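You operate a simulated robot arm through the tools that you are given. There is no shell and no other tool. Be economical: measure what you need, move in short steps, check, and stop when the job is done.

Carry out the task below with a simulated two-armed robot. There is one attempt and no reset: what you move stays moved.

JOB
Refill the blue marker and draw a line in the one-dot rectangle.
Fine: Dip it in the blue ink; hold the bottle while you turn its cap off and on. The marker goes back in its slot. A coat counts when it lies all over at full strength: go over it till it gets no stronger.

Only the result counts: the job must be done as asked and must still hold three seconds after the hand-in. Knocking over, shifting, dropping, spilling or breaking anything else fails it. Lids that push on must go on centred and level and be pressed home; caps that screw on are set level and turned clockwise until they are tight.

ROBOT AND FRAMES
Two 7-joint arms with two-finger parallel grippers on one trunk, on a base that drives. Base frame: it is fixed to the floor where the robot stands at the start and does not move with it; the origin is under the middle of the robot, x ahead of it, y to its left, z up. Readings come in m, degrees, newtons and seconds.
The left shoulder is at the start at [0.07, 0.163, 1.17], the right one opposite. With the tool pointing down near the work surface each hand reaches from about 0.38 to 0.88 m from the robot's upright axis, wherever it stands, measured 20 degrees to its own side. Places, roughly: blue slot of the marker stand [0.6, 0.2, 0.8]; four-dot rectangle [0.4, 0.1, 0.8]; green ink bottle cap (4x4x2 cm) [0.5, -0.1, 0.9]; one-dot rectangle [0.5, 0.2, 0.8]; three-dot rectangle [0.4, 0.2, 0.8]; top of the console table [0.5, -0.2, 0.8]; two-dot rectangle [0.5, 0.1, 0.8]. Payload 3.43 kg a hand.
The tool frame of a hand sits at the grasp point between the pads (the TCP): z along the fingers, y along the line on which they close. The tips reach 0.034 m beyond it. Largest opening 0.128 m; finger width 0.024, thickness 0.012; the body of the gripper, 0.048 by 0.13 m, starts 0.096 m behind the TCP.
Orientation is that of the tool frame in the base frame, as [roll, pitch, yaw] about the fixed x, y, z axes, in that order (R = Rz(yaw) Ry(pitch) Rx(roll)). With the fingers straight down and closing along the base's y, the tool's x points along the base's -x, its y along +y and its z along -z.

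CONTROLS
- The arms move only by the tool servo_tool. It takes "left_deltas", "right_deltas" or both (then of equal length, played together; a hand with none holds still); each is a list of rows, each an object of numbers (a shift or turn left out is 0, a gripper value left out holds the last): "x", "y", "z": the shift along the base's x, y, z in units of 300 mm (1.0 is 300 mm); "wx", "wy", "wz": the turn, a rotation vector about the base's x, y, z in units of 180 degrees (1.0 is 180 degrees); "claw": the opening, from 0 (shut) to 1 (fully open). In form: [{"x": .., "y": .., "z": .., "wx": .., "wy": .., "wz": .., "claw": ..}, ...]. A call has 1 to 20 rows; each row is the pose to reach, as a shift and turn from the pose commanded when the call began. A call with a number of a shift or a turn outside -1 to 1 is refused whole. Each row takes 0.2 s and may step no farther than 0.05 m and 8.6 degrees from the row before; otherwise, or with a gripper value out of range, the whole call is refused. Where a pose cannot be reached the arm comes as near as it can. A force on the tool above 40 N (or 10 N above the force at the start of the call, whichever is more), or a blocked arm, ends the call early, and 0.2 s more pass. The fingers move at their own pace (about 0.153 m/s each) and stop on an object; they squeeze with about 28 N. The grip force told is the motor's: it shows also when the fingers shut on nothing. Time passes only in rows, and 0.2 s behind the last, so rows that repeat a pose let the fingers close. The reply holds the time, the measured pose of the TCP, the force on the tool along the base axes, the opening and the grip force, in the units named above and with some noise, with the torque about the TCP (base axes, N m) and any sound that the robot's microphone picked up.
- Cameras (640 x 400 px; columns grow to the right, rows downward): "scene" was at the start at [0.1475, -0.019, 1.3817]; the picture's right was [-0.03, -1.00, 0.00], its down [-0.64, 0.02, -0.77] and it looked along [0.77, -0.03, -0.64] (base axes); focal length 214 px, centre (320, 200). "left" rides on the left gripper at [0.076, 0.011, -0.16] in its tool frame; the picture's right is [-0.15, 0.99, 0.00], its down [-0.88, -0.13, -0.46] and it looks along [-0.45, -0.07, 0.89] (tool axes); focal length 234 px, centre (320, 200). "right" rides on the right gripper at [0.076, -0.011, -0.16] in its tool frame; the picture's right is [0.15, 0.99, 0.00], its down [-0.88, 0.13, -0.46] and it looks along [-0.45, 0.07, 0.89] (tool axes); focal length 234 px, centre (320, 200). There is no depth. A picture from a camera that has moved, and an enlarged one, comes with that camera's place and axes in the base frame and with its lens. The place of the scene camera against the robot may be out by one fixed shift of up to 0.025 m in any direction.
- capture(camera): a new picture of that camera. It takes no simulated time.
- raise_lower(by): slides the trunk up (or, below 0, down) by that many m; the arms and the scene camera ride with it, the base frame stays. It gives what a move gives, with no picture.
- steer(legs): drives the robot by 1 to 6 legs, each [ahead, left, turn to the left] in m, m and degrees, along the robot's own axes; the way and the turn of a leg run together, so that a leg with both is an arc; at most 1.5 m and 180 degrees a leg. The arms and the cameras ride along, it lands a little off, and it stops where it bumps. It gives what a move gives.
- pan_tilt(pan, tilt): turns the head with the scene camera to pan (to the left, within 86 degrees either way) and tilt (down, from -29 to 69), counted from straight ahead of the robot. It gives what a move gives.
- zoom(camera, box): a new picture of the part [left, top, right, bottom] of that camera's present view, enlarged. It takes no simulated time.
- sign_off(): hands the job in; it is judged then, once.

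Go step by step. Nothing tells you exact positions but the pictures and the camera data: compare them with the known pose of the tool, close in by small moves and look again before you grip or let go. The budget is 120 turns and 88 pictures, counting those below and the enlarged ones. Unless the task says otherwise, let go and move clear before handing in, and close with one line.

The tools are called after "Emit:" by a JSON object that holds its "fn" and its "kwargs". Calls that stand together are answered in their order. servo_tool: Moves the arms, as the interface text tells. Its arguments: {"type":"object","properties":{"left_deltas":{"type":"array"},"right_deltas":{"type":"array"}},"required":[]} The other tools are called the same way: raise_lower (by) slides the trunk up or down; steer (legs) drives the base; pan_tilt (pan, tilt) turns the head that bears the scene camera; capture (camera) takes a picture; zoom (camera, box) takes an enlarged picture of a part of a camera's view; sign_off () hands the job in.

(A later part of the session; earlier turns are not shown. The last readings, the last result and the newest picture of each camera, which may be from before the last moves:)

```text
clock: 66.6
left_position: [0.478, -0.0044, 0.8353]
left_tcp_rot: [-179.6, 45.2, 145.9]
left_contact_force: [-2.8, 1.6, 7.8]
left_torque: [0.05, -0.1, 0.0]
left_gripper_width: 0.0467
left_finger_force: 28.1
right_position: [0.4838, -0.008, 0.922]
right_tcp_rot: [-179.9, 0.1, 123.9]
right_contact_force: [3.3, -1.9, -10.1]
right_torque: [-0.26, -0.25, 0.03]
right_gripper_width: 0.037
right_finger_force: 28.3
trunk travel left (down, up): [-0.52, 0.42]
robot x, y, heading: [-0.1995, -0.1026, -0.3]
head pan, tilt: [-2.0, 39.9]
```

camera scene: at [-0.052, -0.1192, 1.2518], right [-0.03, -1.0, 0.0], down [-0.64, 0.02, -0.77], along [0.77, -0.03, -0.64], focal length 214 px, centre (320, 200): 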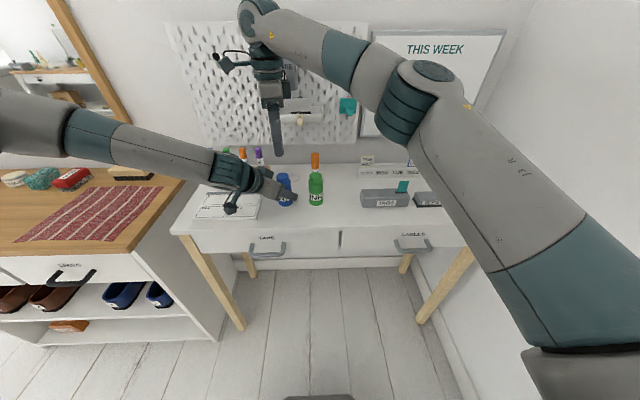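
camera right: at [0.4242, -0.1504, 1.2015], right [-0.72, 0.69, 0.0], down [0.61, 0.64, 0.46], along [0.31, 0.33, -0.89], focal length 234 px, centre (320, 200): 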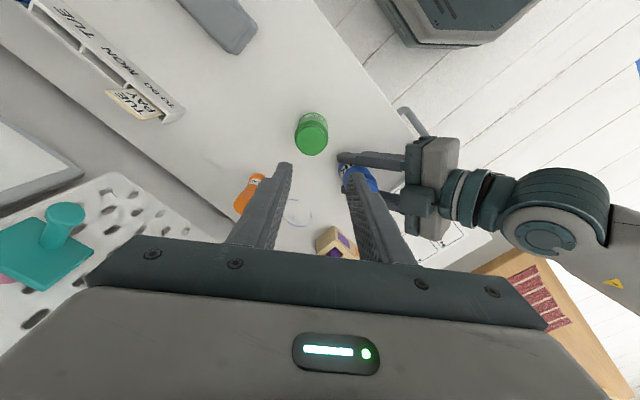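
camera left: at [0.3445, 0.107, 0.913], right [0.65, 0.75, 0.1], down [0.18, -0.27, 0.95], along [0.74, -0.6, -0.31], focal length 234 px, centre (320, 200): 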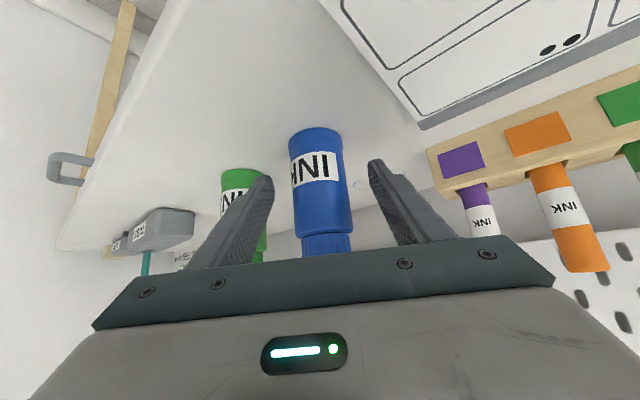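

Attached still. To discriminate end-stop from tight, I'll test a clockwise turn.

Emit:
{"fn": "servo_tool", "kwargs": {"right_deltas": [{"z": -0.01}, {"z": -0.01, "wz": -0.04}, {"z": -0.01, "wz": -0.08}, {"z": -0.01, "wz": -0.12}, {"z": -0.01, "wz": -0.16}, {"z": -0.01, "wz": -0.2}]}}

```text
clock: 68.0
left_position: [0.4783, -0.0043, 0.835]
left_tcp_rot: [-179.5, 45.1, 145.9]
left_contact_force: [6.0, 5.1, -0.2]
left_torque: [0.03, 0.37, 0.02]
left_gripper_width: 0.0467
left_finger_force: 28.2
right_position: [0.4835, -0.0085, 0.9199]
right_tcp_rot: [-180.0, 0.0, 87.9]
right_contact_force: [-5.9, -4.2, 0.1]
right_torque: [-0.41, 0.19, 0.0]
right_gripper_width: 0.0372
right_finger_force: 28.3
trunk travel left (down, up): [-0.52, 0.42]
robot x, y, heading: [-0.198, -0.103, 0.4]
head pan, tilt: [-2.0, 39.9]
```

Clockwise is free, so ccw hits an end stop. I'll turn back ccw just to the stop and pull up further, then look.

Emit:
{"fn": "servo_tool", "kwargs": {"right_deltas": [{"wz": 0.04}, {"wz": 0.08}, {"wz": 0.12}, {"wz": 0.16}, {"wz": 0.2}, {"wz": 0.23}]}}

Emit:
{"fn": "servo_tool", "kwargs": {"right_deltas": [{"z": 0.008}, {"z": 0.016}, {"z": 0.024}]}}

Emit:
{"fn": "zoom", "kwargs": {"camera": "scene", "box": [262, 150, 342, 214]}}

```text
clock: 69.4
left_position: [0.4761, -0.006, 0.8338]
left_tcp_rot: [-179.3, 45.0, 145.8]
left_contact_force: [0.0, -0.4, -0.6]
left_torque: [0.04, 0.02, 0.0]
left_gripper_width: 0.0466
left_finger_force: 28.5
right_position: [0.4836, -0.0084, 0.9196]
right_tcp_rot: [179.9, 0.0, 129.5]
right_contact_force: [-0.4, 0.4, -0.8]
right_torque: [0.01, -0.01, 0.01]
right_gripper_width: 0.0369
right_finger_force: 28.1
trunk travel left (down, up): [-0.52, 0.42]
robot x, y, heading: [-0.2025, -0.1017, 0.1]
head pan, tilt: [-2.0, 39.9]
```

```text
clock: 70.2
left_position: [0.4777, -0.0054, 0.8344]
left_tcp_rot: [-179.5, 45.1, 145.7]
left_contact_force: [-0.7, -0.7, 0.0]
left_torque: [0.04, 0.0, -0.01]
left_gripper_width: 0.0464
left_finger_force: 28.4
right_position: [0.482, -0.0083, 0.927]
right_tcp_rot: [-179.8, -0.1, 129.5]
right_contact_force: [-0.4, -0.1, -0.4]
right_torque: [0.01, -0.02, 0.0]
right_gripper_width: 0.0371
right_finger_force: 28.3
trunk travel left (down, up): [-0.52, 0.42]
robot x, y, heading: [-0.1989, -0.0992, 0.0]
head pan, tilt: [-2.0, 39.9]
```

```text
6.25 times, centred on (302, 182) of scene
camera zoom: at [-0.0511, -0.1194, 1.2517], right [-0.03, -1.0, 0.0], down [-0.64, 0.02, -0.77], along [0.77, -0.03, -0.64], focal length 1340 px, centre (432, 312)
```

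zoom: 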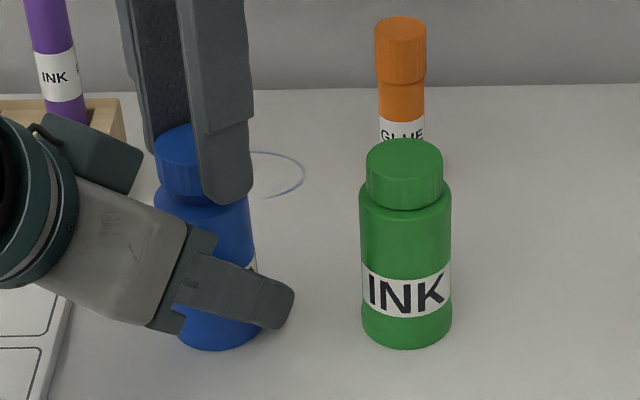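

The cap is now 7 mm up with no force: it's off. Lifting it clear.

Emit:
{"fn": "servo_tool", "kwargs": {"right_deltas": [{"z": 0.03}, {"z": 0.07}, {"z": 0.13}, {"z": 0.2}, {"z": 0.27}, {"z": 0.3}]}}

Emit:
{"fn": "zoom", "kwargs": {"camera": "scene", "box": [232, 120, 352, 214]}}

```text
clock: 71.6
left_position: [0.476, -0.0043, 0.8343]
left_tcp_rot: [-179.5, 45.1, 145.7]
left_contact_force: [0.2, 0.9, 0.0]
left_torque: [0.06, 0.04, 0.0]
left_gripper_width: 0.0462
left_finger_force: 27.5
right_position: [0.483, -0.0089, 1.0188]
right_tcp_rot: [-179.9, 0.0, 129.3]
right_contact_force: [-0.9, -0.2, -0.3]
right_torque: [0.0, 0.03, 0.02]
right_gripper_width: 0.0373
right_finger_force: 28.0
trunk travel left (down, up): [-0.52, 0.42]
robot x, y, heading: [-0.2026, -0.1029, 0.2]
head pan, tilt: [-2.0, 39.9]
```

```text
4.26 times, centred on (292, 167) of scene
camera zoom: at [-0.0511, -0.1192, 1.2517], right [-0.03, -1.0, 0.0], down [-0.64, 0.02, -0.77], along [0.77, -0.03, -0.64], focal length 913 px, centre (439, 340)
```

zoom: 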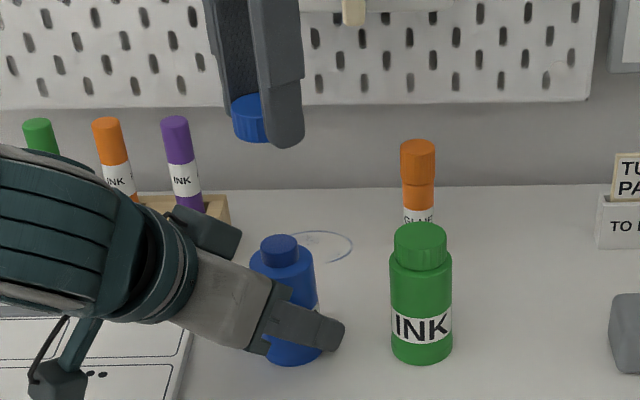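

Cap is held and the bottle is open. Now release the bottle with the left hand, retreat along its axis, and move the right hand (with cap) aside.

Emit:
{"fn": "servo_tool", "kwargs": {"left_deltas": [{"claw": 0.38}, {"claw": 0.44}, {"claw": 0.5}, {"claw": 0.5}, {"x": -0.039, "y": 0.027, "z": 0.047}, {"x": -0.078, "y": 0.053, "z": 0.094}, {"x": -0.117, "y": 0.08, "z": 0.141}, {"x": -0.156, "y": 0.107, "z": 0.188}, {"x": -0.195, "y": 0.133, "z": 0.235}, {"x": -0.233, "y": 0.16, "z": 0.283}, {"x": -0.25, "y": 0.25, "z": 0.4}, {"x": -0.25, "y": 0.35, "z": 0.5, "wx": 0.0236, "wy": 0.0343}, {"x": -0.25, "y": 0.4, "z": 0.55, "wx": 0.0472, "wy": 0.0687}, {"x": -0.25, "y": 0.45, "z": 0.6, "wx": 0.0707, "wy": 0.103}, {"x": -0.2, "y": 0.5, "z": 0.65, "wx": 0.0943, "wy": 0.1373}, {"x": -0.15, "y": 0.55, "z": 0.65, "wx": 0.1179, "wy": 0.1717}, {"x": -0.1, "y": 0.55, "z": 0.65, "wx": 0.1415, "wy": 0.206}], "right_deltas": [{"z": 0.02}, {"y": -0.1, "z": 0.04}, {"y": -0.2, "z": 0.06}, {"y": -0.3, "z": 0.08}, {"y": -0.4, "z": 0.1}, {"y": -0.5, "z": 0.1}, {"y": -0.6, "z": 0.1}, {"y": -0.67, "z": 0.1}, {"y": -0.67, "z": 0.1}, {"y": -0.67, "z": 0.1}, {"y": -0.67, "z": 0.1}, {"y": -0.67, "z": 0.1}, {"y": -0.67, "z": 0.1}, {"y": -0.67, "z": 0.1}, {"y": -0.67, "z": 0.1}, {"y": -0.67, "z": 0.1}, {"y": -0.67, "z": 0.1}]}}

Emit:
{"fn": "steer", "kwargs": {"legs": [[0.1, 0.05, 0]]}}

Emit:
{"fn": "servo_tool", "kwargs": {"left_deltas": [{"wz": 0.046}, {"wz": 0.092}, {"wz": 0.138}, {"wz": 0.184}, {"wz": 0.23}, {"wz": 0.276}, {"wz": 0.322}, {"wz": 0.368}, {"wz": 0.414}, {"wz": 0.46}, {"wz": 0.506}, {"wz": 0.552}, {"wz": 0.598}, {"wz": 0.644}, {"wz": 0.69}]}}

```text
clock: 75.2
left_position: [0.4502, 0.1604, 1.0286]
left_tcp_rot: [-179.6, 0.0, 145.8]
left_contact_force: [0.4, 0.1, 0.5]
left_torque: [-0.01, 0.05, 0.02]
left_gripper_width: 0.064
left_finger_force: 0.0
right_position: [0.4846, -0.2083, 1.0459]
right_tcp_rot: [-179.8, -0.2, 129.5]
right_contact_force: [1.1, 0.7, -0.7]
right_torque: [-0.04, 0.08, 0.02]
right_gripper_width: 0.0366
right_finger_force: 27.5
trunk travel left (down, up): [-0.52, 0.42]
robot x, y, heading: [-0.1994, -0.1039, 0.0]
head pan, tilt: [-2.0, 39.9]
```

```text
clock: 76.4
left_position: [0.5472, 0.2107, 1.0297]
left_tcp_rot: [-179.6, 0.1, 145.7]
left_contact_force: [0.4, 0.6, 0.8]
left_torque: [-0.03, 0.02, 0.01]
left_gripper_width: 0.064
left_finger_force: 0.0
right_position: [0.582, -0.1581, 1.0484]
right_tcp_rot: [-179.9, -0.2, 129.3]
right_contact_force: [-0.5, 0.7, -0.1]
right_torque: [-0.01, 0.03, 0.01]
right_gripper_width: 0.0368
right_finger_force: 27.5
trunk travel left (down, up): [-0.52, 0.42]
robot x, y, heading: [-0.0993, -0.0487, 0.1]
head pan, tilt: [-2.0, 39.9]
```

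```text
clock: 79.6
left_position: [0.5458, 0.2107, 1.0296]
left_tcp_rot: [-179.6, 0.1, -90.0]
left_contact_force: [-0.1, -0.4, 0.2]
left_torque: [0.01, 0.02, 0.01]
left_gripper_width: 0.0639
left_finger_force: 0.1
right_position: [0.5822, -0.1594, 1.048]
right_tcp_rot: [-179.9, -0.1, 129.4]
right_contact_force: [0.3, -0.6, 0.2]
right_torque: [-0.01, 0.02, -0.01]
right_gripper_width: 0.0369
right_finger_force: 27.9
trunk travel left (down, up): [-0.52, 0.42]
robot x, y, heading: [-0.1004, -0.0504, 0.2]
head pan, tilt: [-2.0, 39.9]
```

Emit:
{"fn": "servo_tool", "kwargs": {"left_deltas": [{"x": 0.073, "y": 0.039}, {"x": 0.147, "y": 0.077}, {"x": 0.22, "y": 0.116}, {"x": 0.22, "y": 0.116}], "right_deltas": [{"x": -0.1, "y": -0.05}, {"x": -0.2, "y": -0.1}, {"x": -0.3, "y": -0.15}, {"x": -0.4, "y": -0.2}]}}

Emit:
{"fn": "capture", "kwargs": {"camera": "left"}}

Emit:
{"fn": "capture", "kwargs": {"camera": "scene"}}

```text
clock: 80.6
left_position: [0.6085, 0.2451, 1.0303]
left_tcp_rot: [-179.5, 0.1, -90.1]
left_contact_force: [-0.9, 0.7, -0.1]
left_torque: [0.02, -0.01, -0.01]
left_gripper_width: 0.0641
left_finger_force: 0.0
left hand out of reach, approached as far as the arm can: row 3, 4
right_position: [0.4596, -0.2208, 1.0479]
right_tcp_rot: [179.9, -0.1, 129.2]
right_contact_force: [0.1, -0.5, 0.2]
right_torque: [0.04, -0.05, -0.02]
right_gripper_width: 0.0371
right_finger_force: 28.0
trunk travel left (down, up): [-0.52, 0.42]
robot x, y, heading: [-0.1015, -0.0493, 0.2]
head pan, tilt: [-2.0, 39.9]
```

```text
29 pictures are left
camera left: at [0.5959, 0.1696, 1.1883], right [-0.99, 0.15, -0.01], down [0.13, 0.88, 0.46], along [0.08, 0.45, -0.89], focal length 234 px, centre (320, 200)
```

left: 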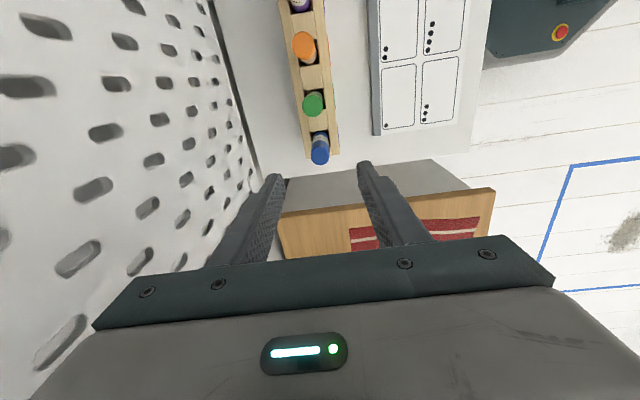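

```text
28 pictures are left
camera scene: at [0.0466, -0.0703, 1.252], right [-0.03, -1.0, 0.0], down [-0.64, 0.02, -0.77], along [0.77, -0.02, -0.64], focal length 214 px, centre (320, 200)
```

scene: 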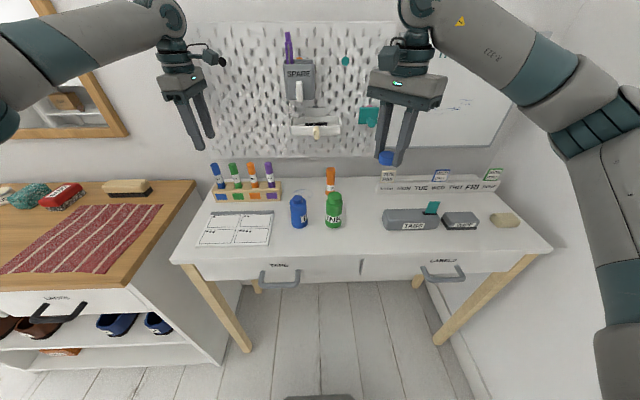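

Marker confirmed near (0.608, 0.243). Driving 5 cm forward for reach.

Emit:
{"fn": "steer", "kwargs": {"legs": [[0.05, 0.0, 0]]}}

Emit:
{"fn": "zoom", "kwargs": {"camera": "left", "box": [270, 80, 430, 180]}}

```text
clock: 81.5
left_position: [0.6318, 0.2473, 1.0335]
left_tcp_rot: [179.6, 0.2, -90.0]
left_contact_force: [-15.8, -0.6, 1.6]
left_torque: [0.22, -2.23, 0.19]
left_gripper_width: 0.0639
left_finger_force: 0.0
right_position: [0.492, -0.2179, 1.0479]
right_tcp_rot: [179.9, 0.1, 129.4]
right_contact_force: [-0.5, 0.2, -0.3]
right_torque: [0.0, 0.0, -0.02]
right_gripper_width: 0.0366
right_finger_force: 27.9
trunk travel left (down, up): [-0.52, 0.42]
robot x, y, heading: [-0.0675, -0.0524, 0.1]
head pan, tilt: [-2.0, 39.9]
stopped in leg 1: the force on the tool passed its limit (the readings are from after the stop); the commanded pose is now the measured one
```

```text
4.00 times, centred on (350, 130) of left
camera zoom: at [0.6215, 0.1714, 1.1909], right [-0.99, 0.15, 0.01], down [0.13, 0.88, 0.46], along [0.06, 0.45, -0.89], focal length 937 px, centre (200, 480)
```

zoom: 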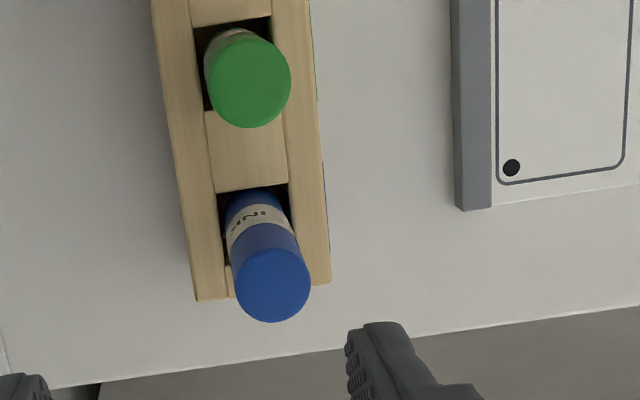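

The gripper back touched the pegboard, so I must keep x ≤ 0.62. Backing to the marker axis (0.611, 0.246) and lowering partway.

Emit:
{"fn": "servo_tool", "kwargs": {"left_deltas": [{"x": -0.035}, {"x": -0.069, "y": -0.004}, {"x": -0.069, "y": -0.004, "z": -0.1}, {"x": -0.069, "y": -0.004, "z": -0.2}, {"x": -0.069, "y": -0.004, "z": -0.2}]}}

Emit:
{"fn": "zoom", "kwargs": {"camera": "left", "box": [240, 100, 400, 200]}}

```text
clock: 82.8
left_position: [0.6135, 0.2472, 0.9705]
left_tcp_rot: [179.4, 0.1, -90.0]
left_contact_force: [-0.5, 0.3, -0.1]
left_torque: [-0.01, 0.02, -0.01]
left_gripper_width: 0.0638
left_finger_force: 0.1
right_position: [0.4939, -0.218, 1.0473]
right_tcp_rot: [-179.9, -0.1, 129.3]
right_contact_force: [0.1, 0.3, 0.6]
right_torque: [0.0, 0.0, -0.01]
right_gripper_width: 0.037
right_finger_force: 27.8
trunk travel left (down, up): [-0.52, 0.42]
robot x, y, heading: [-0.0663, -0.0509, 0.3]
head pan, tilt: [-2.0, 39.9]
```

```text
4.00 times, centred on (320, 150) of left
camera zoom: at [0.6043, 0.1707, 1.1285], right [-0.99, 0.15, 0.01], down [0.14, 0.88, 0.46], along [0.06, 0.45, -0.89], focal length 937 px, centre (320, 400)
```

zoom: 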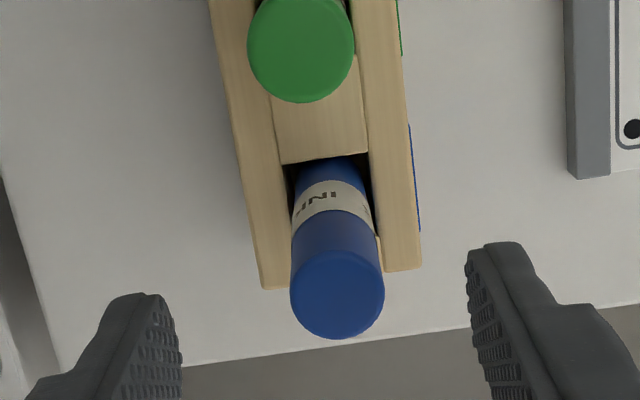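

Emit:
{"fn": "servo_tool", "kwargs": {"left_deltas": [{"x": -0.012, "y": 0.006, "z": -0.08, "wy": -0.0033}, {"x": -0.012, "y": 0.006, "z": -0.16, "wy": -0.0033}, {"x": -0.012, "y": 0.006, "z": -0.226, "wy": -0.0033}, {"x": -0.012, "y": 0.006, "z": -0.226, "wy": -0.0033}]}}

Emit:
{"fn": "zoom", "kwargs": {"camera": "left", "box": [240, 100, 400, 220]}}

```text
clock: 83.8
left_position: [0.6114, 0.2476, 0.9021]
left_tcp_rot: [179.9, 0.1, -90.0]
left_contact_force: [0.5, 0.4, 0.5]
left_torque: [0.05, -0.02, 0.05]
left_gripper_width: 0.064
left_finger_force: 0.0
right_position: [0.4923, -0.2187, 1.0468]
right_tcp_rot: [-179.9, -0.1, 129.4]
right_contact_force: [-0.7, -0.1, -0.4]
right_torque: [-0.01, -0.02, 0.01]
right_gripper_width: 0.0369
right_finger_force: 27.7
trunk travel left (down, up): [-0.52, 0.42]
robot x, y, heading: [-0.0674, -0.0494, -0.0]
head pan, tilt: [-2.0, 39.9]
```

```text
3.33 times, centred on (320, 160) of left
camera zoom: at [0.5987, 0.1719, 1.0603], right [-0.99, 0.15, 0.0], down [0.13, 0.88, 0.46], along [0.07, 0.45, -0.89], focal length 781 px, centre (320, 333)
```

zoom: 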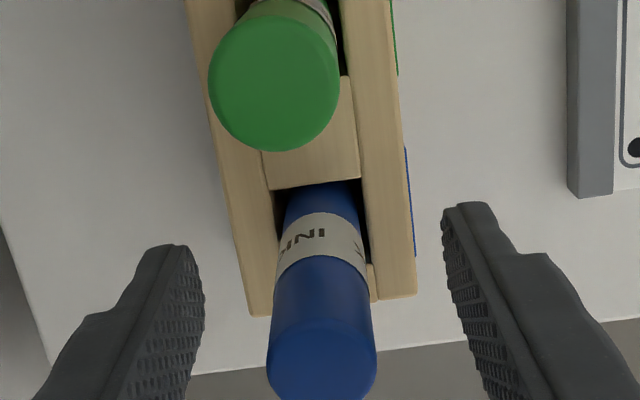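

Centred. Closing on the marker.

Emit:
{"fn": "servo_tool", "kwargs": {"left_deltas": [{"y": 0.003, "claw": 0.4}, {"y": 0.005, "claw": 0.3}, {"y": 0.005, "claw": 0.22}, {"y": 0.005, "claw": 0.18}, {"y": 0.005, "claw": 0.05}, {"y": 0.005, "claw": 0.05}]}}

Emit:
{"fn": "servo_tool", "kwargs": {"left_deltas": [{"z": 0.06}, {"z": 0.12}, {"z": 0.2}, {"z": 0.3}, {"z": 0.4}, {"z": 0.47}]}}

Emit:
{"fn": "zoom", "kwargs": {"camera": "scene", "box": [160, 60, 320, 220]}}

```text
clock: 85.2
left_position: [0.6113, 0.2503, 0.9021]
left_tcp_rot: [-180.0, 0.1, -90.1]
left_contact_force: [-0.8, -0.3, -0.1]
left_torque: [-0.01, 0.01, -0.04]
left_gripper_width: 0.0205
left_finger_force: 28.3
right_position: [0.4935, -0.2173, 1.0459]
right_tcp_rot: [-179.9, -0.2, 129.4]
right_contact_force: [0.2, 0.0, -0.1]
right_torque: [-0.01, -0.03, 0.01]
right_gripper_width: 0.0369
right_finger_force: 28.1
trunk travel left (down, up): [-0.52, 0.42]
robot x, y, heading: [-0.0703, -0.0492, 0.4]
head pan, tilt: [-2.0, 39.9]
```

```text
clock: 86.5
left_position: [0.6121, 0.2498, 1.045]
left_tcp_rot: [-179.9, 0.0, -90.0]
left_contact_force: [-0.8, -0.1, -0.2]
left_torque: [0.0, 0.0, 0.01]
left_gripper_width: 0.021
left_finger_force: 28.2
right_position: [0.4921, -0.2177, 1.0462]
right_tcp_rot: [-179.9, -0.1, 129.4]
right_contact_force: [0.0, -0.3, 0.6]
right_torque: [-0.03, 0.0, 0.0]
right_gripper_width: 0.0368
right_finger_force: 27.7
trunk travel left (down, up): [-0.52, 0.42]
robot x, y, heading: [-0.0687, -0.0501, 0.4]
head pan, tilt: [-2.0, 39.9]
```

```text
2.50 times, centred on (240, 140) of scene
camera zoom: at [0.0798, -0.0686, 1.2517], right [-0.03, -1.0, 0.0], down [-0.64, 0.02, -0.77], along [0.77, -0.02, -0.64], focal length 536 px, centre (520, 350)
```

zoom: 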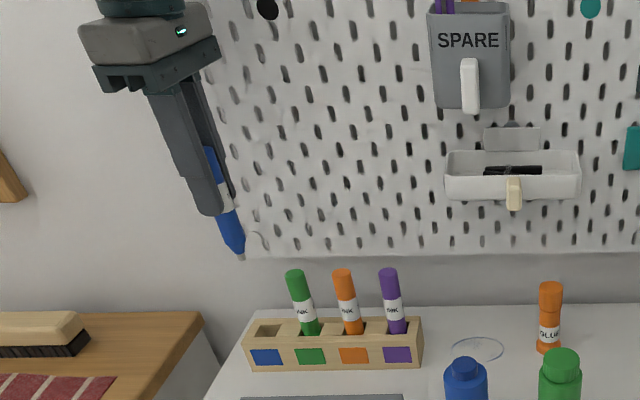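

The marker is out (no cap, nib down, nib ≈ 0.101 m below the TCP). Moving it above the open bottle.

Emit:
{"fn": "servo_tool", "kwargs": {"left_deltas": [{"x": -0.05, "y": -0.05, "z": 0.05}, {"x": -0.11, "y": -0.17, "z": 0.067}, {"x": -0.17, "y": -0.29, "z": 0.067}, {"x": -0.23, "y": -0.41, "z": 0.067}, {"x": -0.29, "y": -0.53, "z": 0.067}, {"x": -0.35, "y": -0.65, "z": 0.067}, {"x": -0.4, "y": -0.77, "z": 0.067}, {"x": -0.428, "y": -0.86, "z": 0.067}, {"x": -0.428, "y": -0.86, "z": 0.067}]}}

Emit:
{"fn": "zoom", "kwargs": {"camera": "left", "box": [240, 80, 400, 200]}}

Emit:
{"fn": "zoom", "kwargs": {"camera": "scene", "box": [250, 110, 350, 220]}}

```text
clock: 88.5
left_position: [0.4642, 0.0987, 1.0626]
left_tcp_rot: [-179.9, 0.0, -90.0]
left_contact_force: [0.3, 0.2, -1.1]
left_torque: [0.02, 0.01, 0.01]
left_gripper_width: 0.0205
left_finger_force: 28.1
left hand out of reach, approached as far as the arm can: row 4, 5, 6, 7, 8, 9
right_position: [0.4945, -0.2171, 1.0474]
right_tcp_rot: [-179.9, -0.1, 129.4]
right_contact_force: [-0.1, 0.0, -0.8]
right_torque: [0.0, 0.0, 0.01]
right_gripper_width: 0.0369
right_finger_force: 28.1
trunk travel left (down, up): [-0.52, 0.42]
robot x, y, heading: [-0.0666, -0.0511, 0.2]
head pan, tilt: [-2.0, 39.9]
```

```text
3.33 times, centred on (320, 140) of left
camera zoom: at [0.4518, 0.0226, 1.2215], right [-0.99, 0.15, 0.0], down [0.13, 0.88, 0.46], along [0.07, 0.45, -0.89], focal length 781 px, centre (320, 400)
```

zoom: 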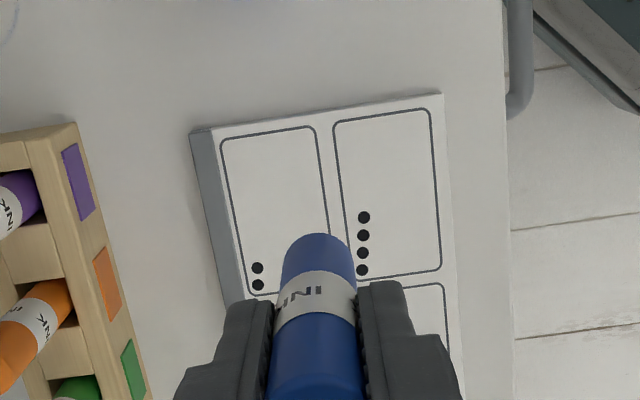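

```text
3.64 times, centred on (300, 165) of scene
camera zoom: at [0.0808, -0.0679, 1.2516], right [-0.03, -1.0, 0.0], down [-0.64, 0.02, -0.77], along [0.77, -0.02, -0.64], focal length 780 px, centre (393, 327)
```

zoom: 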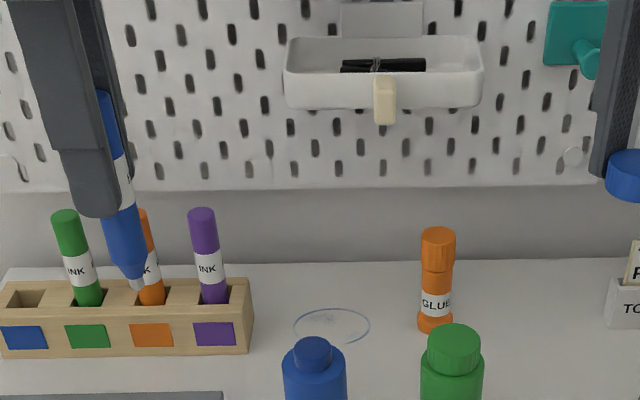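

Out of reach for this wrist pose; strafing the base 12 cm right carries the hand over the bottle.

Emit:
{"fn": "steer", "kwargs": {"legs": [[0.0, -0.12, 0]]}}

Emit:
{"fn": "servo_tool", "kwargs": {"left_deltas": [{"x": 0.03, "y": 0.02}, {"x": 0.062, "y": 0.042}, {"x": 0.062, "y": 0.042}]}}

Emit:
{"fn": "zoom", "kwargs": {"camera": "left", "box": [240, 80, 400, 200]}}

Emit:
{"fn": "zoom", "kwargs": {"camera": "scene", "box": [220, 110, 320, 220]}}

```text
clock: 89.8
left_position: [0.4637, -0.02, 1.0648]
left_tcp_rot: [-179.9, 0.2, -90.0]
left_contact_force: [-0.3, 0.7, 0.2]
left_torque: [0.03, 0.01, 0.02]
left_gripper_width: 0.0204
left_finger_force: 28.3
right_position: [0.4939, -0.3363, 1.0471]
right_tcp_rot: [-179.8, -0.1, 129.4]
right_contact_force: [0.6, -0.7, 0.2]
right_torque: [0.0, 0.0, 0.02]
right_gripper_width: 0.0368
right_finger_force: 28.3
trunk travel left (down, up): [-0.52, 0.42]
robot x, y, heading: [-0.0717, -0.1694, 0.3]
head pan, tilt: [-2.0, 39.9]
```

```text
clock: 90.6
left_position: [0.4829, -0.0067, 1.0645]
left_tcp_rot: [-179.9, 0.0, -90.0]
left_contact_force: [-0.1, -0.3, -0.6]
left_torque: [0.0, -0.02, 0.02]
left_gripper_width: 0.0206
left_finger_force: 28.5
right_position: [0.4938, -0.3352, 1.0462]
right_tcp_rot: [-179.9, -0.1, 129.3]
right_contact_force: [0.0, 0.6, -0.1]
right_torque: [0.0, 0.03, -0.02]
right_gripper_width: 0.037
right_finger_force: 28.5
trunk travel left (down, up): [-0.52, 0.42]
robot x, y, heading: [-0.0684, -0.1679, 0.3]
head pan, tilt: [-2.0, 39.9]
```

```text
3.33 times, centred on (320, 140) of left
camera zoom: at [0.4702, -0.0827, 1.2223], right [-0.99, 0.15, 0.0], down [0.13, 0.88, 0.46], along [0.07, 0.45, -0.89], focal length 781 px, centre (320, 400)
```

zoom: 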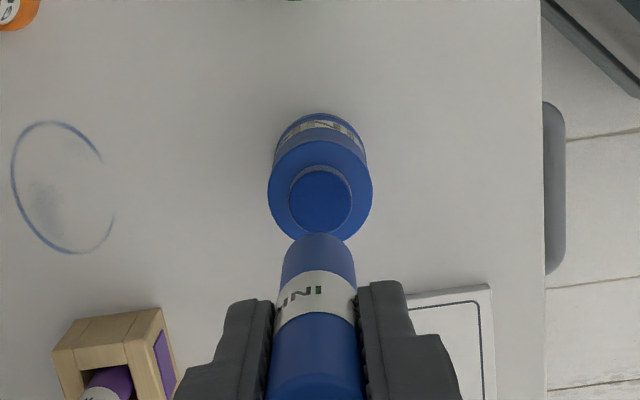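

```text
3.64 times, centred on (270, 165) of scene
camera zoom: at [0.0803, -0.1865, 1.2517], right [-0.03, -1.0, 0.0], down [-0.64, 0.02, -0.77], along [0.77, -0.02, -0.64], focal length 780 px, centre (502, 327)
```

zoom: 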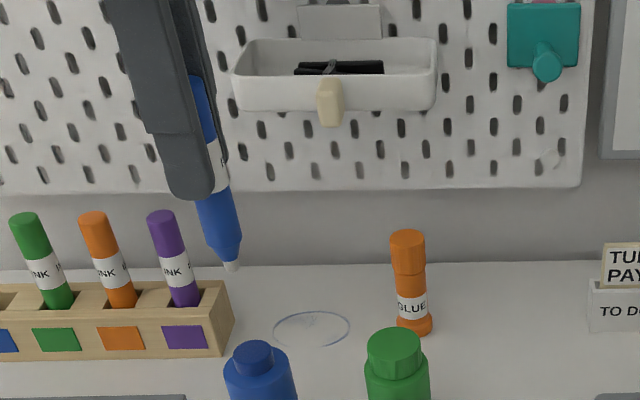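

The neck opening (~25 mm) centre is ~2 mm to -y of the nib. Correcting and dipping slowly so the nib goes ~2 cm below the rim.

Emit:
{"fn": "servo_tool", "kwargs": {"left_deltas": [{"x": 0.003, "y": -0.007, "z": -0.05}, {"x": 0.003, "y": -0.007, "z": -0.13}, {"x": 0.003, "y": -0.007, "z": -0.18}, {"x": 0.003, "y": -0.007, "z": -0.22}, {"x": 0.003, "y": -0.007, "z": -0.25}, {"x": 0.003, "y": -0.007, "z": -0.28}, {"x": 0.003, "y": -0.007, "z": -0.28}, {"x": 0.003, "y": -0.007, "z": -0.28}, {"x": 0.003, "y": -0.007, "z": -0.28}]}}

Emit:
{"fn": "zoom", "kwargs": {"camera": "scene", "box": [240, 140, 320, 220]}}

```text
clock: 92.6
left_position: [0.4821, -0.0101, 0.9806]
left_tcp_rot: [-179.8, 0.1, -89.9]
left_contact_force: [-0.9, -1.1, 23.1]
left_torque: [-0.16, 0.03, 0.01]
left_gripper_width: 0.0205
left_finger_force: 28.3
right_position: [0.4915, -0.3365, 1.0485]
right_tcp_rot: [180.0, 0.1, 129.4]
right_contact_force: [0.6, -0.4, 0.5]
right_torque: [0.01, 0.02, -0.01]
right_gripper_width: 0.0368
right_finger_force: 28.4
trunk travel left (down, up): [-0.52, 0.42]
robot x, y, heading: [-0.0677, -0.1711, 0.4]
head pan, tilt: [-2.0, 39.9]
```

```text
5.00 times, centred on (280, 180) of scene
camera zoom: at [0.078, -0.1876, 1.252], right [-0.03, -1.0, 0.0], down [-0.64, 0.02, -0.77], along [0.77, -0.02, -0.64], focal length 1072 px, centre (520, 300)
```

zoom: 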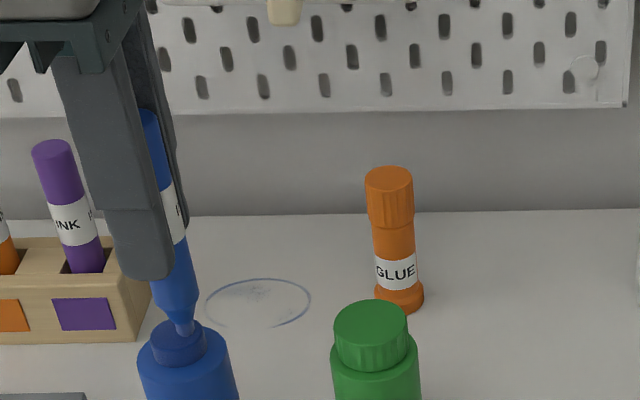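

There's 23 N contact right at the neck top: the ink surface acts as solid just below the rim. Lifting to check the nib colour.

Emit:
{"fn": "servo_tool", "kwargs": {"left_deltas": [{"z": 0.03}, {"z": 0.1}, {"z": 0.15}]}}

Emit:
{"fn": "zoom", "kwargs": {"camera": "scene", "box": [240, 140, 320, 220]}}

```text
clock: 93.4
left_position: [0.4825, -0.0091, 1.0243]
left_tcp_rot: [-180.0, 0.1, -90.1]
left_contact_force: [0.1, -0.9, -0.6]
left_torque: [-0.02, 0.0, -0.01]
left_gripper_width: 0.0204
left_finger_force: 28.3
right_position: [0.493, -0.3365, 1.0467]
right_tcp_rot: [-179.9, -0.2, 129.4]
right_contact_force: [0.4, 0.8, 0.9]
right_torque: [-0.02, 0.02, -0.02]
right_gripper_width: 0.0369
right_finger_force: 28.3
trunk travel left (down, up): [-0.52, 0.42]
robot x, y, heading: [-0.0683, -0.1698, 0.4]
head pan, tilt: [-2.0, 39.9]
```

```text
5.00 times, centred on (280, 180) of scene
camera zoom: at [0.0806, -0.1867, 1.2516], right [-0.03, -1.0, 0.0], down [-0.64, 0.02, -0.77], along [0.77, -0.02, -0.64], focal length 1072 px, centre (520, 300)
```

zoom: 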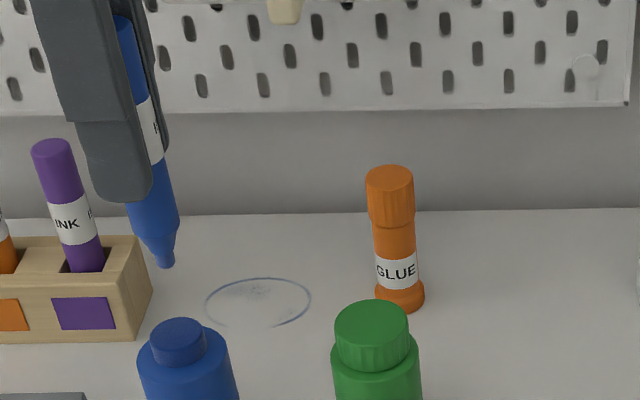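

The nib is now blue and saturated; it slid up ~14 mm in the grip (nib ≈ 0.087 below TCP). Next: move over the one-dot rectangle (about x 0.461–0.509, y 0.16–0.253), hovering.

Emit:
{"fn": "servo_tool", "kwargs": {"left_deltas": [{"z": 0.03}, {"y": 0.1, "z": 0.03}, {"y": 0.22, "z": 0.03}, {"y": 0.34, "z": 0.03}, {"y": 0.46, "z": 0.03}, {"y": 0.58, "z": 0.0}, {"y": 0.63, "z": -0.1}, {"y": 0.63, "z": -0.22}, {"y": 0.63, "z": -0.34}, {"y": 0.63, "z": -0.36}, {"y": 0.63, "z": -0.36}]}}

Emit:
{"fn": "zoom", "kwargs": {"camera": "scene", "box": [160, 160, 260, 240]}}

Emit:
{"fn": "zoom", "kwargs": {"camera": "left", "box": [200, 60, 440, 210]}}

```text
clock: 95.8
left_position: [0.4828, 0.1788, 0.917]
left_tcp_rot: [-179.9, 0.1, -90.0]
left_contact_force: [-0.6, -0.4, -0.3]
left_torque: [-0.03, -0.02, -0.03]
left_gripper_width: 0.0206
left_finger_force: 28.2
right_position: [0.4933, -0.3362, 1.0467]
right_tcp_rot: [-179.9, -0.1, 129.5]
right_contact_force: [-0.1, -0.8, -0.9]
right_torque: [-0.01, 0.0, -0.01]
right_gripper_width: 0.0369
right_finger_force: 28.2
trunk travel left (down, up): [-0.52, 0.42]
robot x, y, heading: [-0.0655, -0.1708, -0.0]
head pan, tilt: [-2.0, 39.9]
```

```text
5.00 times, centred on (210, 200) of scene
camera zoom: at [0.0803, -0.1867, 1.2517], right [-0.03, -1.0, 0.0], down [-0.64, 0.02, -0.77], along [0.77, -0.02, -0.64], focal length 1072 px, centre (870, 200)
```

zoom: 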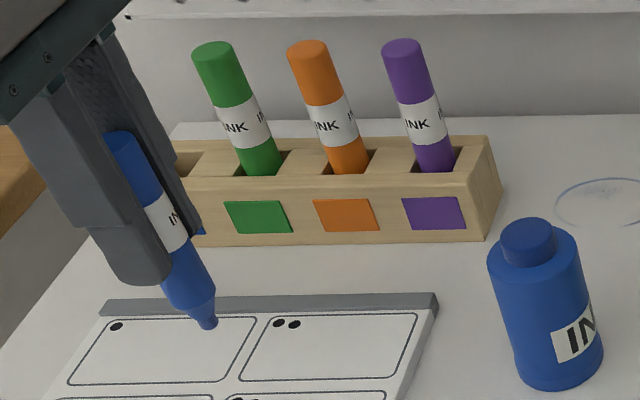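

```text
2.67 times, centred on (320, 135) of left
camera zoom: at [0.4717, 0.1029, 1.0755], right [-0.99, 0.15, 0.0], down [0.13, 0.88, 0.46], along [0.07, 0.45, -0.89], focal length 624 px, centre (320, 373)
```

zoom: 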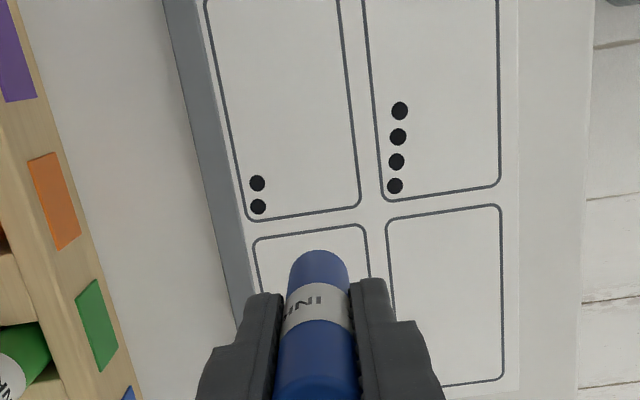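

I'll shift to the line start (0.486, 0.19) and lower gently in steps until light contact.

Emit:
{"fn": "servo_tool", "kwargs": {"left_deltas": [{"x": 0.01, "y": 0.037}, {"x": 0.01, "y": 0.037, "z": -0.04}, {"x": 0.01, "y": 0.037, "z": -0.065}, {"x": 0.01, "y": 0.037, "z": -0.075}]}}

Emit:
{"fn": "servo_tool", "kwargs": {"left_deltas": [{"z": -0.005}, {"z": -0.009}]}}

```text
clock: 96.8
left_position: [0.4865, 0.1902, 0.8947]
left_tcp_rot: [-179.9, 0.1, -90.0]
left_contact_force: [0.4, 1.4, -0.2]
left_torque: [-0.04, -0.01, -0.03]
left_gripper_width: 0.0207
left_finger_force: 27.9
right_position: [0.4929, -0.337, 1.0466]
right_tcp_rot: [-179.9, -0.1, 129.4]
right_contact_force: [0.2, 0.2, 0.7]
right_torque: [0.01, -0.01, 0.0]
right_gripper_width: 0.0368
right_finger_force: 28.2
trunk travel left (down, up): [-0.52, 0.42]
robot x, y, heading: [-0.0632, -0.1705, 0.2]
head pan, tilt: [-2.0, 39.9]
```

```text
clock: 97.4
left_position: [0.4872, 0.1921, 0.8937]
left_tcp_rot: [-179.7, 0.2, -90.0]
left_contact_force: [1.4, 2.3, 20.4]
left_torque: [0.27, -0.1, -0.03]
left_gripper_width: 0.0205
left_finger_force: 28.4
right_position: [0.492, -0.336, 1.0488]
right_tcp_rot: [-180.0, -0.1, 129.4]
right_contact_force: [-1.0, -0.5, -0.4]
right_torque: [0.01, -0.01, 0.01]
right_gripper_width: 0.0365
right_finger_force: 27.3
trunk travel left (down, up): [-0.52, 0.42]
robot x, y, heading: [-0.0684, -0.1693, 0.5]
head pan, tilt: [-2.0, 39.9]
```

Contact at 20 N; ease off to a light press.

Emit:
{"fn": "servo_tool", "kwargs": {"left_deltas": [{"z": 0.0047}, {"z": 0.0047}]}}

```text
clock: 98.0
left_position: [0.4864, 0.1911, 0.8946]
left_tcp_rot: [-179.8, 0.2, -90.0]
left_contact_force: [3.5, 2.4, 17.9]
left_torque: [0.22, -0.32, 0.0]
left_gripper_width: 0.0204
left_finger_force: 27.7
right_position: [0.4932, -0.3371, 1.0485]
right_tcp_rot: [180.0, -0.1, 129.3]
right_contact_force: [0.8, 0.2, -0.4]
right_torque: [0.04, 0.04, 0.03]
right_gripper_width: 0.0369
right_finger_force: 27.5
trunk travel left (down, up): [-0.52, 0.42]
robot x, y, heading: [-0.0676, -0.1681, 0.3]
head pan, tilt: [-2.0, 39.9]
```

Emit:
{"fn": "servo_tool", "kwargs": {"left_deltas": [{"z": 0.004}, {"z": 0.004}]}}

```text
clock: 98.6
left_position: [0.4852, 0.191, 0.8953]
left_tcp_rot: [-180.0, 0.0, -89.9]
left_contact_force: [3.3, 1.2, 9.7]
left_torque: [0.01, -0.24, 0.01]
left_gripper_width: 0.0203
left_finger_force: 28.3
right_position: [0.4922, -0.3366, 1.045]
right_tcp_rot: [-180.0, -0.1, 129.4]
right_contact_force: [-0.1, 0.2, -0.1]
right_torque: [-0.01, 0.0, 0.01]
right_gripper_width: 0.0367
right_finger_force: 28.0
trunk travel left (down, up): [-0.52, 0.42]
robot x, y, heading: [-0.0642, -0.1696, 0.1]
head pan, tilt: [-2.0, 39.9]
```

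~10 N; easing slightly more and drawing back and forth along y.

Emit:
{"fn": "servo_tool", "kwargs": {"left_deltas": [{"z": 0.0015, "y": 0.0}, {"z": 0.0015, "y": 0.02}, {"z": 0.0015, "y": 0.04}, {"z": 0.0015, "y": 0.06}, {"z": 0.0015, "y": 0.08}, {"z": 0.0015, "y": 0.1}, {"z": 0.0015, "y": 0.12}, {"z": 0.0015, "y": 0.14}, {"z": 0.0015, "y": 0.16}, {"z": 0.0015, "y": 0.16}, {"z": 0.0015, "y": 0.14}, {"z": 0.0015, "y": 0.12}, {"z": 0.0015, "y": 0.1}, {"z": 0.0015, "y": 0.08}, {"z": 0.0015, "y": 0.06}, {"z": 0.0015, "y": 0.04}, {"z": 0.0015, "y": 0.02}, {"z": 0.0015, "y": 0.0}]}}

Emit:
{"fn": "zoom", "kwargs": {"camera": "scene", "box": [160, 180, 240, 250]}}

```text
clock: 102.4
left_position: [0.4863, 0.1901, 0.894]
left_tcp_rot: [180.0, 0.0, -90.0]
left_contact_force: [0.0, 0.1, 0.2]
left_torque: [-0.02, -0.02, -0.01]
left_gripper_width: 0.0207
left_finger_force: 28.3
right_position: [0.4948, -0.3368, 1.0471]
right_tcp_rot: [-179.9, 0.0, 129.4]
right_contact_force: [-0.8, 0.8, 0.0]
right_torque: [0.0, 0.03, 0.02]
right_gripper_width: 0.0369
right_finger_force: 28.0
trunk travel left (down, up): [-0.52, 0.42]
robot x, y, heading: [-0.0685, -0.169, 0.3]
head pan, tilt: [-2.0, 39.9]
```

```text
5.71 times, centred on (200, 215) of scene
camera zoom: at [0.0803, -0.187, 1.2517], right [-0.03, -1.0, 0.0], down [-0.64, 0.02, -0.77], along [0.77, -0.02, -0.64], focal length 1226 px, centre (1006, 114)
```

zoom: 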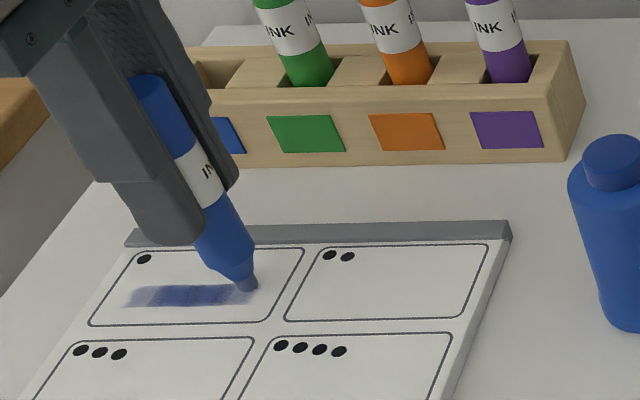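

A line is forming inside the rectangle, semi-transparent so far. More passes with a touch more pressure.

Emit:
{"fn": "servo_tool", "kwargs": {"left_deltas": [{"z": -0.0025, "y": 0.0}, {"z": -0.0025, "y": 0.02}, {"z": -0.0025, "y": 0.04}, {"z": -0.0025, "y": 0.06}, {"z": -0.0025, "y": 0.08}, {"z": -0.0025, "y": 0.1}, {"z": -0.0025, "y": 0.12}, {"z": -0.0025, "y": 0.14}, {"z": -0.0025, "y": 0.16}, {"z": -0.0025, "y": 0.16}, {"z": -0.0025, "y": 0.14}, {"z": -0.0025, "y": 0.12}, {"z": -0.0025, "y": 0.1}, {"z": -0.0025, "y": 0.08}, {"z": -0.0025, "y": 0.06}, {"z": -0.0025, "y": 0.04}, {"z": -0.0025, "y": 0.02}, {"z": -0.0025, "y": 0.0}]}}

Emit:
{"fn": "servo_tool", "kwargs": {"left_deltas": [{"z": 0.0, "y": 0.0}, {"y": 0.02}, {"y": 0.04}, {"y": 0.06}, {"y": 0.08}, {"y": 0.1}, {"y": 0.12}, {"y": 0.14}, {"y": 0.16}, {"y": 0.16}, {"y": 0.14}, {"y": 0.12}, {"y": 0.1}, {"y": 0.08}, {"y": 0.06}, {"y": 0.04}, {"y": 0.02}, {"y": 0.0}, {"y": 0.0}]}}

Emit:
{"fn": "zoom", "kwargs": {"camera": "scene", "box": [160, 180, 240, 250]}}

```text
clock: 106.2
left_position: [0.485, 0.1896, 0.895]
left_tcp_rot: [-179.9, 0.2, -90.0]
left_contact_force: [-0.2, 2.6, 6.5]
left_torque: [0.19, 0.02, -0.02]
left_gripper_width: 0.0203
left_finger_force: 27.9
right_position: [0.4928, -0.3363, 1.048]
right_tcp_rot: [-180.0, -0.1, 129.4]
right_contact_force: [-0.2, -0.4, -1.5]
right_torque: [-0.01, -0.01, -0.01]
right_gripper_width: 0.0369
right_finger_force: 28.0
trunk travel left (down, up): [-0.52, 0.42]
robot x, y, heading: [-0.0662, -0.1697, 0.5]
head pan, tilt: [-2.0, 39.9]
```

```text
clock: 110.2
left_position: [0.4858, 0.1897, 0.8932]
left_tcp_rot: [-179.9, 0.1, -90.0]
left_contact_force: [-0.4, 2.2, 4.1]
left_torque: [0.07, -0.05, 0.0]
left_gripper_width: 0.0204
left_finger_force: 28.0
right_position: [0.4929, -0.337, 1.0473]
right_tcp_rot: [-179.9, -0.1, 129.4]
right_contact_force: [-0.5, 0.3, 0.6]
right_torque: [0.0, 0.05, -0.02]
right_gripper_width: 0.037
right_finger_force: 27.8
trunk travel left (down, up): [-0.52, 0.42]
robot x, y, heading: [-0.0644, -0.1654, 0.3]
head pan, tilt: [-2.0, 39.9]
```

```text
5.71 times, centred on (200, 215) of scene
camera zoom: at [0.0798, -0.1868, 1.2518], right [-0.03, -1.0, 0.0], down [-0.64, 0.02, -0.77], along [0.77, -0.02, -0.64], focal length 1226 px, centre (1006, 114)
```

zoom: 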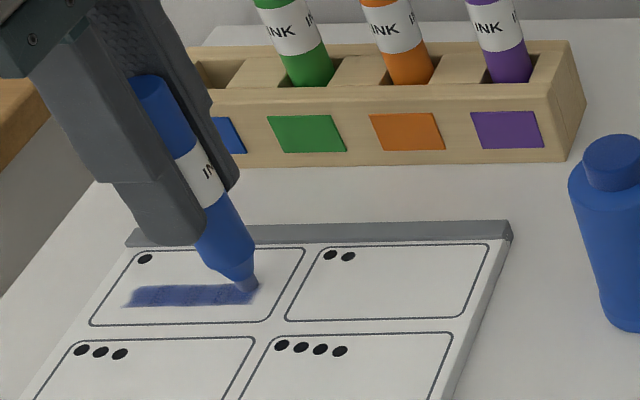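

Stronger; the far end is still lighter. More passes, dwelling at the ends.

Emit:
{"fn": "servo_tool", "kwargs": {"left_deltas": [{"z": -0.001, "y": 0.03}, {"z": -0.001, "y": 0.06}, {"z": -0.001, "y": 0.09}, {"z": -0.001, "y": 0.11}, {"z": -0.001, "y": 0.13}, {"z": -0.001, "y": 0.15}, {"z": -0.001, "y": 0.16}, {"z": -0.001, "y": 0.14}, {"z": -0.001, "y": 0.12}, {"z": -0.001, "y": 0.14}, {"z": -0.001, "y": 0.16}, {"z": -0.001, "y": 0.14}, {"z": -0.001, "y": 0.12}, {"z": -0.001, "y": 0.1}, {"z": -0.001, "y": 0.07}, {"z": -0.001, "y": 0.04}, {"z": -0.001, "y": 0.02}, {"z": -0.001, "y": 0.0}, {"z": -0.001, "y": 0.02}, {"z": -0.001, "y": 0.0}]}}

Emit:
{"fn": "servo_tool", "kwargs": {"left_deltas": [{"y": 0.03}, {"y": 0.06}, {"y": 0.09}, {"y": 0.11}, {"y": 0.13}, {"y": 0.15}, {"y": 0.16}, {"y": 0.14}, {"y": 0.12}, {"y": 0.14}, {"y": 0.16}, {"y": 0.14}, {"y": 0.12}, {"y": 0.1}, {"y": 0.07}, {"y": 0.04}, {"y": 0.02}, {"y": 0.0}, {"y": 0.02}, {"y": 0.0}]}}

Emit:
{"fn": "servo_tool", "kwargs": {"left_deltas": [{"y": 0.03}, {"y": 0.06}, {"y": 0.09}, {"y": 0.11}, {"y": 0.13}, {"y": 0.15}, {"y": 0.16}, {"y": 0.14}, {"y": 0.12}, {"y": 0.14}, {"y": 0.16}, {"y": 0.14}, {"y": 0.12}, {"y": 0.1}, {"y": 0.07}, {"y": 0.04}, {"y": 0.02}, {"y": 0.0}, {"y": 0.0, "z": 0.03}, {"y": 0.0, "z": 0.16}]}}

Emit:
{"fn": "zoom", "kwargs": {"camera": "scene", "box": [160, 180, 240, 250]}}

```text
clock: 114.4
left_position: [0.4856, 0.1897, 0.8944]
left_tcp_rot: [-179.9, 0.0, -89.9]
left_contact_force: [1.3, 2.3, 7.9]
left_torque: [0.22, -0.02, 0.0]
left_gripper_width: 0.0205
left_finger_force: 27.6
right_position: [0.4945, -0.3364, 1.0471]
right_tcp_rot: [180.0, -0.1, 129.4]
right_contact_force: [0.5, 0.1, -0.5]
right_torque: [0.02, -0.02, 0.0]
right_gripper_width: 0.0369
right_finger_force: 27.9
trunk travel left (down, up): [-0.52, 0.42]
robot x, y, heading: [-0.0676, -0.1684, 0.1]
head pan, tilt: [-2.0, 39.9]
```

```text
clock: 118.6
left_position: [0.486, 0.1902, 0.8947]
left_tcp_rot: [-179.9, 0.1, -90.0]
left_contact_force: [0.1, 3.0, 7.2]
left_torque: [0.19, 0.04, -0.02]
left_gripper_width: 0.0206
left_finger_force: 27.9
right_position: [0.493, -0.3365, 1.0465]
right_tcp_rot: [-179.9, -0.1, 129.4]
right_contact_force: [-0.7, 0.1, -1.3]
right_torque: [0.03, -0.01, 0.0]
right_gripper_width: 0.0369
right_finger_force: 28.1
trunk travel left (down, up): [-0.52, 0.42]
robot x, y, heading: [-0.069, -0.1676, 0.5]
head pan, tilt: [-2.0, 39.9]
```

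```text
clock: 122.8
left_position: [0.4825, 0.1901, 0.9431]
left_tcp_rot: [-179.9, 0.0, -90.0]
left_contact_force: [-0.4, -0.5, -0.7]
left_torque: [0.0, 0.01, -0.01]
left_gripper_width: 0.0202
left_finger_force: 28.1
right_position: [0.493, -0.337, 1.0476]
right_tcp_rot: [-180.0, -0.1, 129.3]
right_contact_force: [-0.4, -0.3, -0.8]
right_torque: [-0.03, -0.01, -0.03]
right_gripper_width: 0.0368
right_finger_force: 28.1
trunk travel left (down, up): [-0.52, 0.42]
robot x, y, heading: [-0.0664, -0.168, 0.3]
head pan, tilt: [-2.0, 39.9]
```

```text
5.71 times, centred on (200, 215) of scene
camera zoom: at [0.0789, -0.1875, 1.2518], right [-0.03, -1.0, 0.0], down [-0.64, 0.02, -0.77], along [0.77, -0.02, -0.64], focal length 1226 px, centre (1006, 114)
```

zoom: 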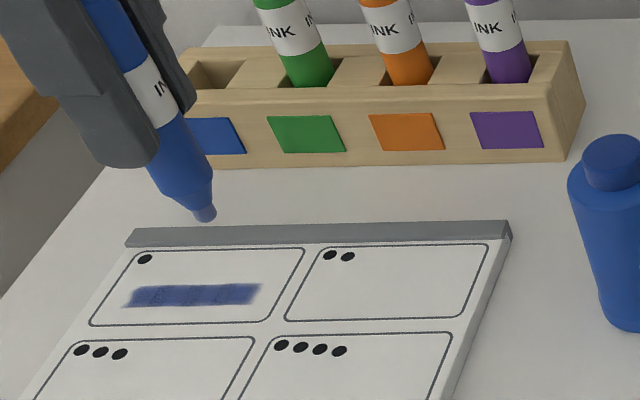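

The line looks solid with feathered ends. One more set of passes focused on the ends to be sure it's saturated.

Emit:
{"fn": "servo_tool", "kwargs": {"left_deltas": [{"z": -0.1}, {"z": -0.16, "y": 0.01}, {"z": -0.16, "y": 0.0}, {"z": -0.16, "y": -0.003}, {"z": -0.16, "y": 0.02}, {"z": -0.16, "y": 0.05}, {"z": -0.16, "y": 0.08}, {"z": -0.16, "y": 0.11}, {"z": -0.16, "y": 0.13}, {"z": -0.16, "y": 0.15}, {"z": -0.16, "y": 0.165}, {"z": -0.16, "y": 0.15}, {"z": -0.16, "y": 0.13}, {"z": -0.16, "y": 0.15}, {"z": -0.16, "y": 0.165}, {"z": -0.16, "y": 0.165}, {"z": -0.16, "y": 0.15}, {"z": -0.16, "y": 0.13}, {"z": -0.16, "y": 0.15}, {"z": -0.16, "y": 0.165}]}}

Emit:
{"fn": "servo_tool", "kwargs": {"left_deltas": [{"y": -0.02}, {"y": -0.04}, {"y": -0.02}, {"y": 0.0}, {"y": -0.02}, {"y": -0.05}, {"y": -0.08}, {"y": -0.11}, {"y": -0.14}, {"y": -0.165}, {"y": -0.15}, {"y": -0.13}, {"y": -0.15}, {"y": -0.168}, {"y": -0.15}, {"y": -0.13}, {"y": -0.15}, {"y": -0.165, "z": 0.0}, {"y": -0.165, "z": 0.05}, {"y": -0.165, "z": 0.18}]}}

Emit:
{"fn": "zoom", "kwargs": {"camera": "scene", "box": [170, 190, 230, 240]}}

```text
clock: 127.0
left_position: [0.4851, 0.2395, 0.894]
left_tcp_rot: [180.0, 0.1, -90.0]
left_contact_force: [-0.1, -0.6, 2.5]
left_torque: [-0.08, 0.03, -0.03]
left_gripper_width: 0.0205
left_finger_force: 27.9
right_position: [0.4935, -0.3374, 1.0463]
right_tcp_rot: [-179.9, -0.1, 129.4]
right_contact_force: [-0.6, -0.1, -0.4]
right_torque: [0.01, -0.02, 0.03]
right_gripper_width: 0.0369
right_finger_force: 27.7
trunk travel left (down, up): [-0.52, 0.42]
robot x, y, heading: [-0.0666, -0.1674, 0.3]
head pan, tilt: [-2.0, 39.9]
```

```text
clock: 131.2
left_position: [0.485, 0.1898, 0.9474]
left_tcp_rot: [-180.0, 0.1, -90.2]
left_contact_force: [-0.8, 0.5, -0.2]
left_torque: [-0.04, -0.03, -0.03]
left_gripper_width: 0.0206
left_finger_force: 28.3
right_position: [0.4915, -0.3365, 1.0477]
right_tcp_rot: [-179.9, -0.1, 129.4]
right_contact_force: [0.0, 0.1, -0.4]
right_torque: [0.04, -0.05, -0.01]
right_gripper_width: 0.0369
right_finger_force: 28.2
trunk travel left (down, up): [-0.52, 0.42]
robot x, y, heading: [-0.0661, -0.1701, 0.2]
head pan, tilt: [-2.0, 39.9]
```

```text
8.00 times, centred on (200, 215) of scene
camera zoom: at [0.0791, -0.1875, 1.2518], right [-0.03, -1.0, 0.0], down [-0.64, 0.02, -0.77], along [0.77, -0.02, -0.64], focal length 1716 px, centre (1280, 80)
```

zoom: 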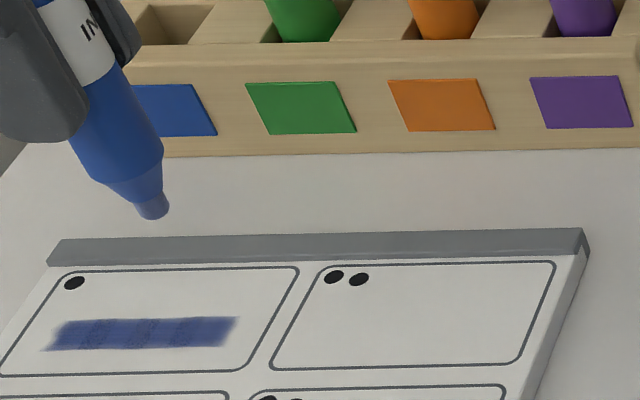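

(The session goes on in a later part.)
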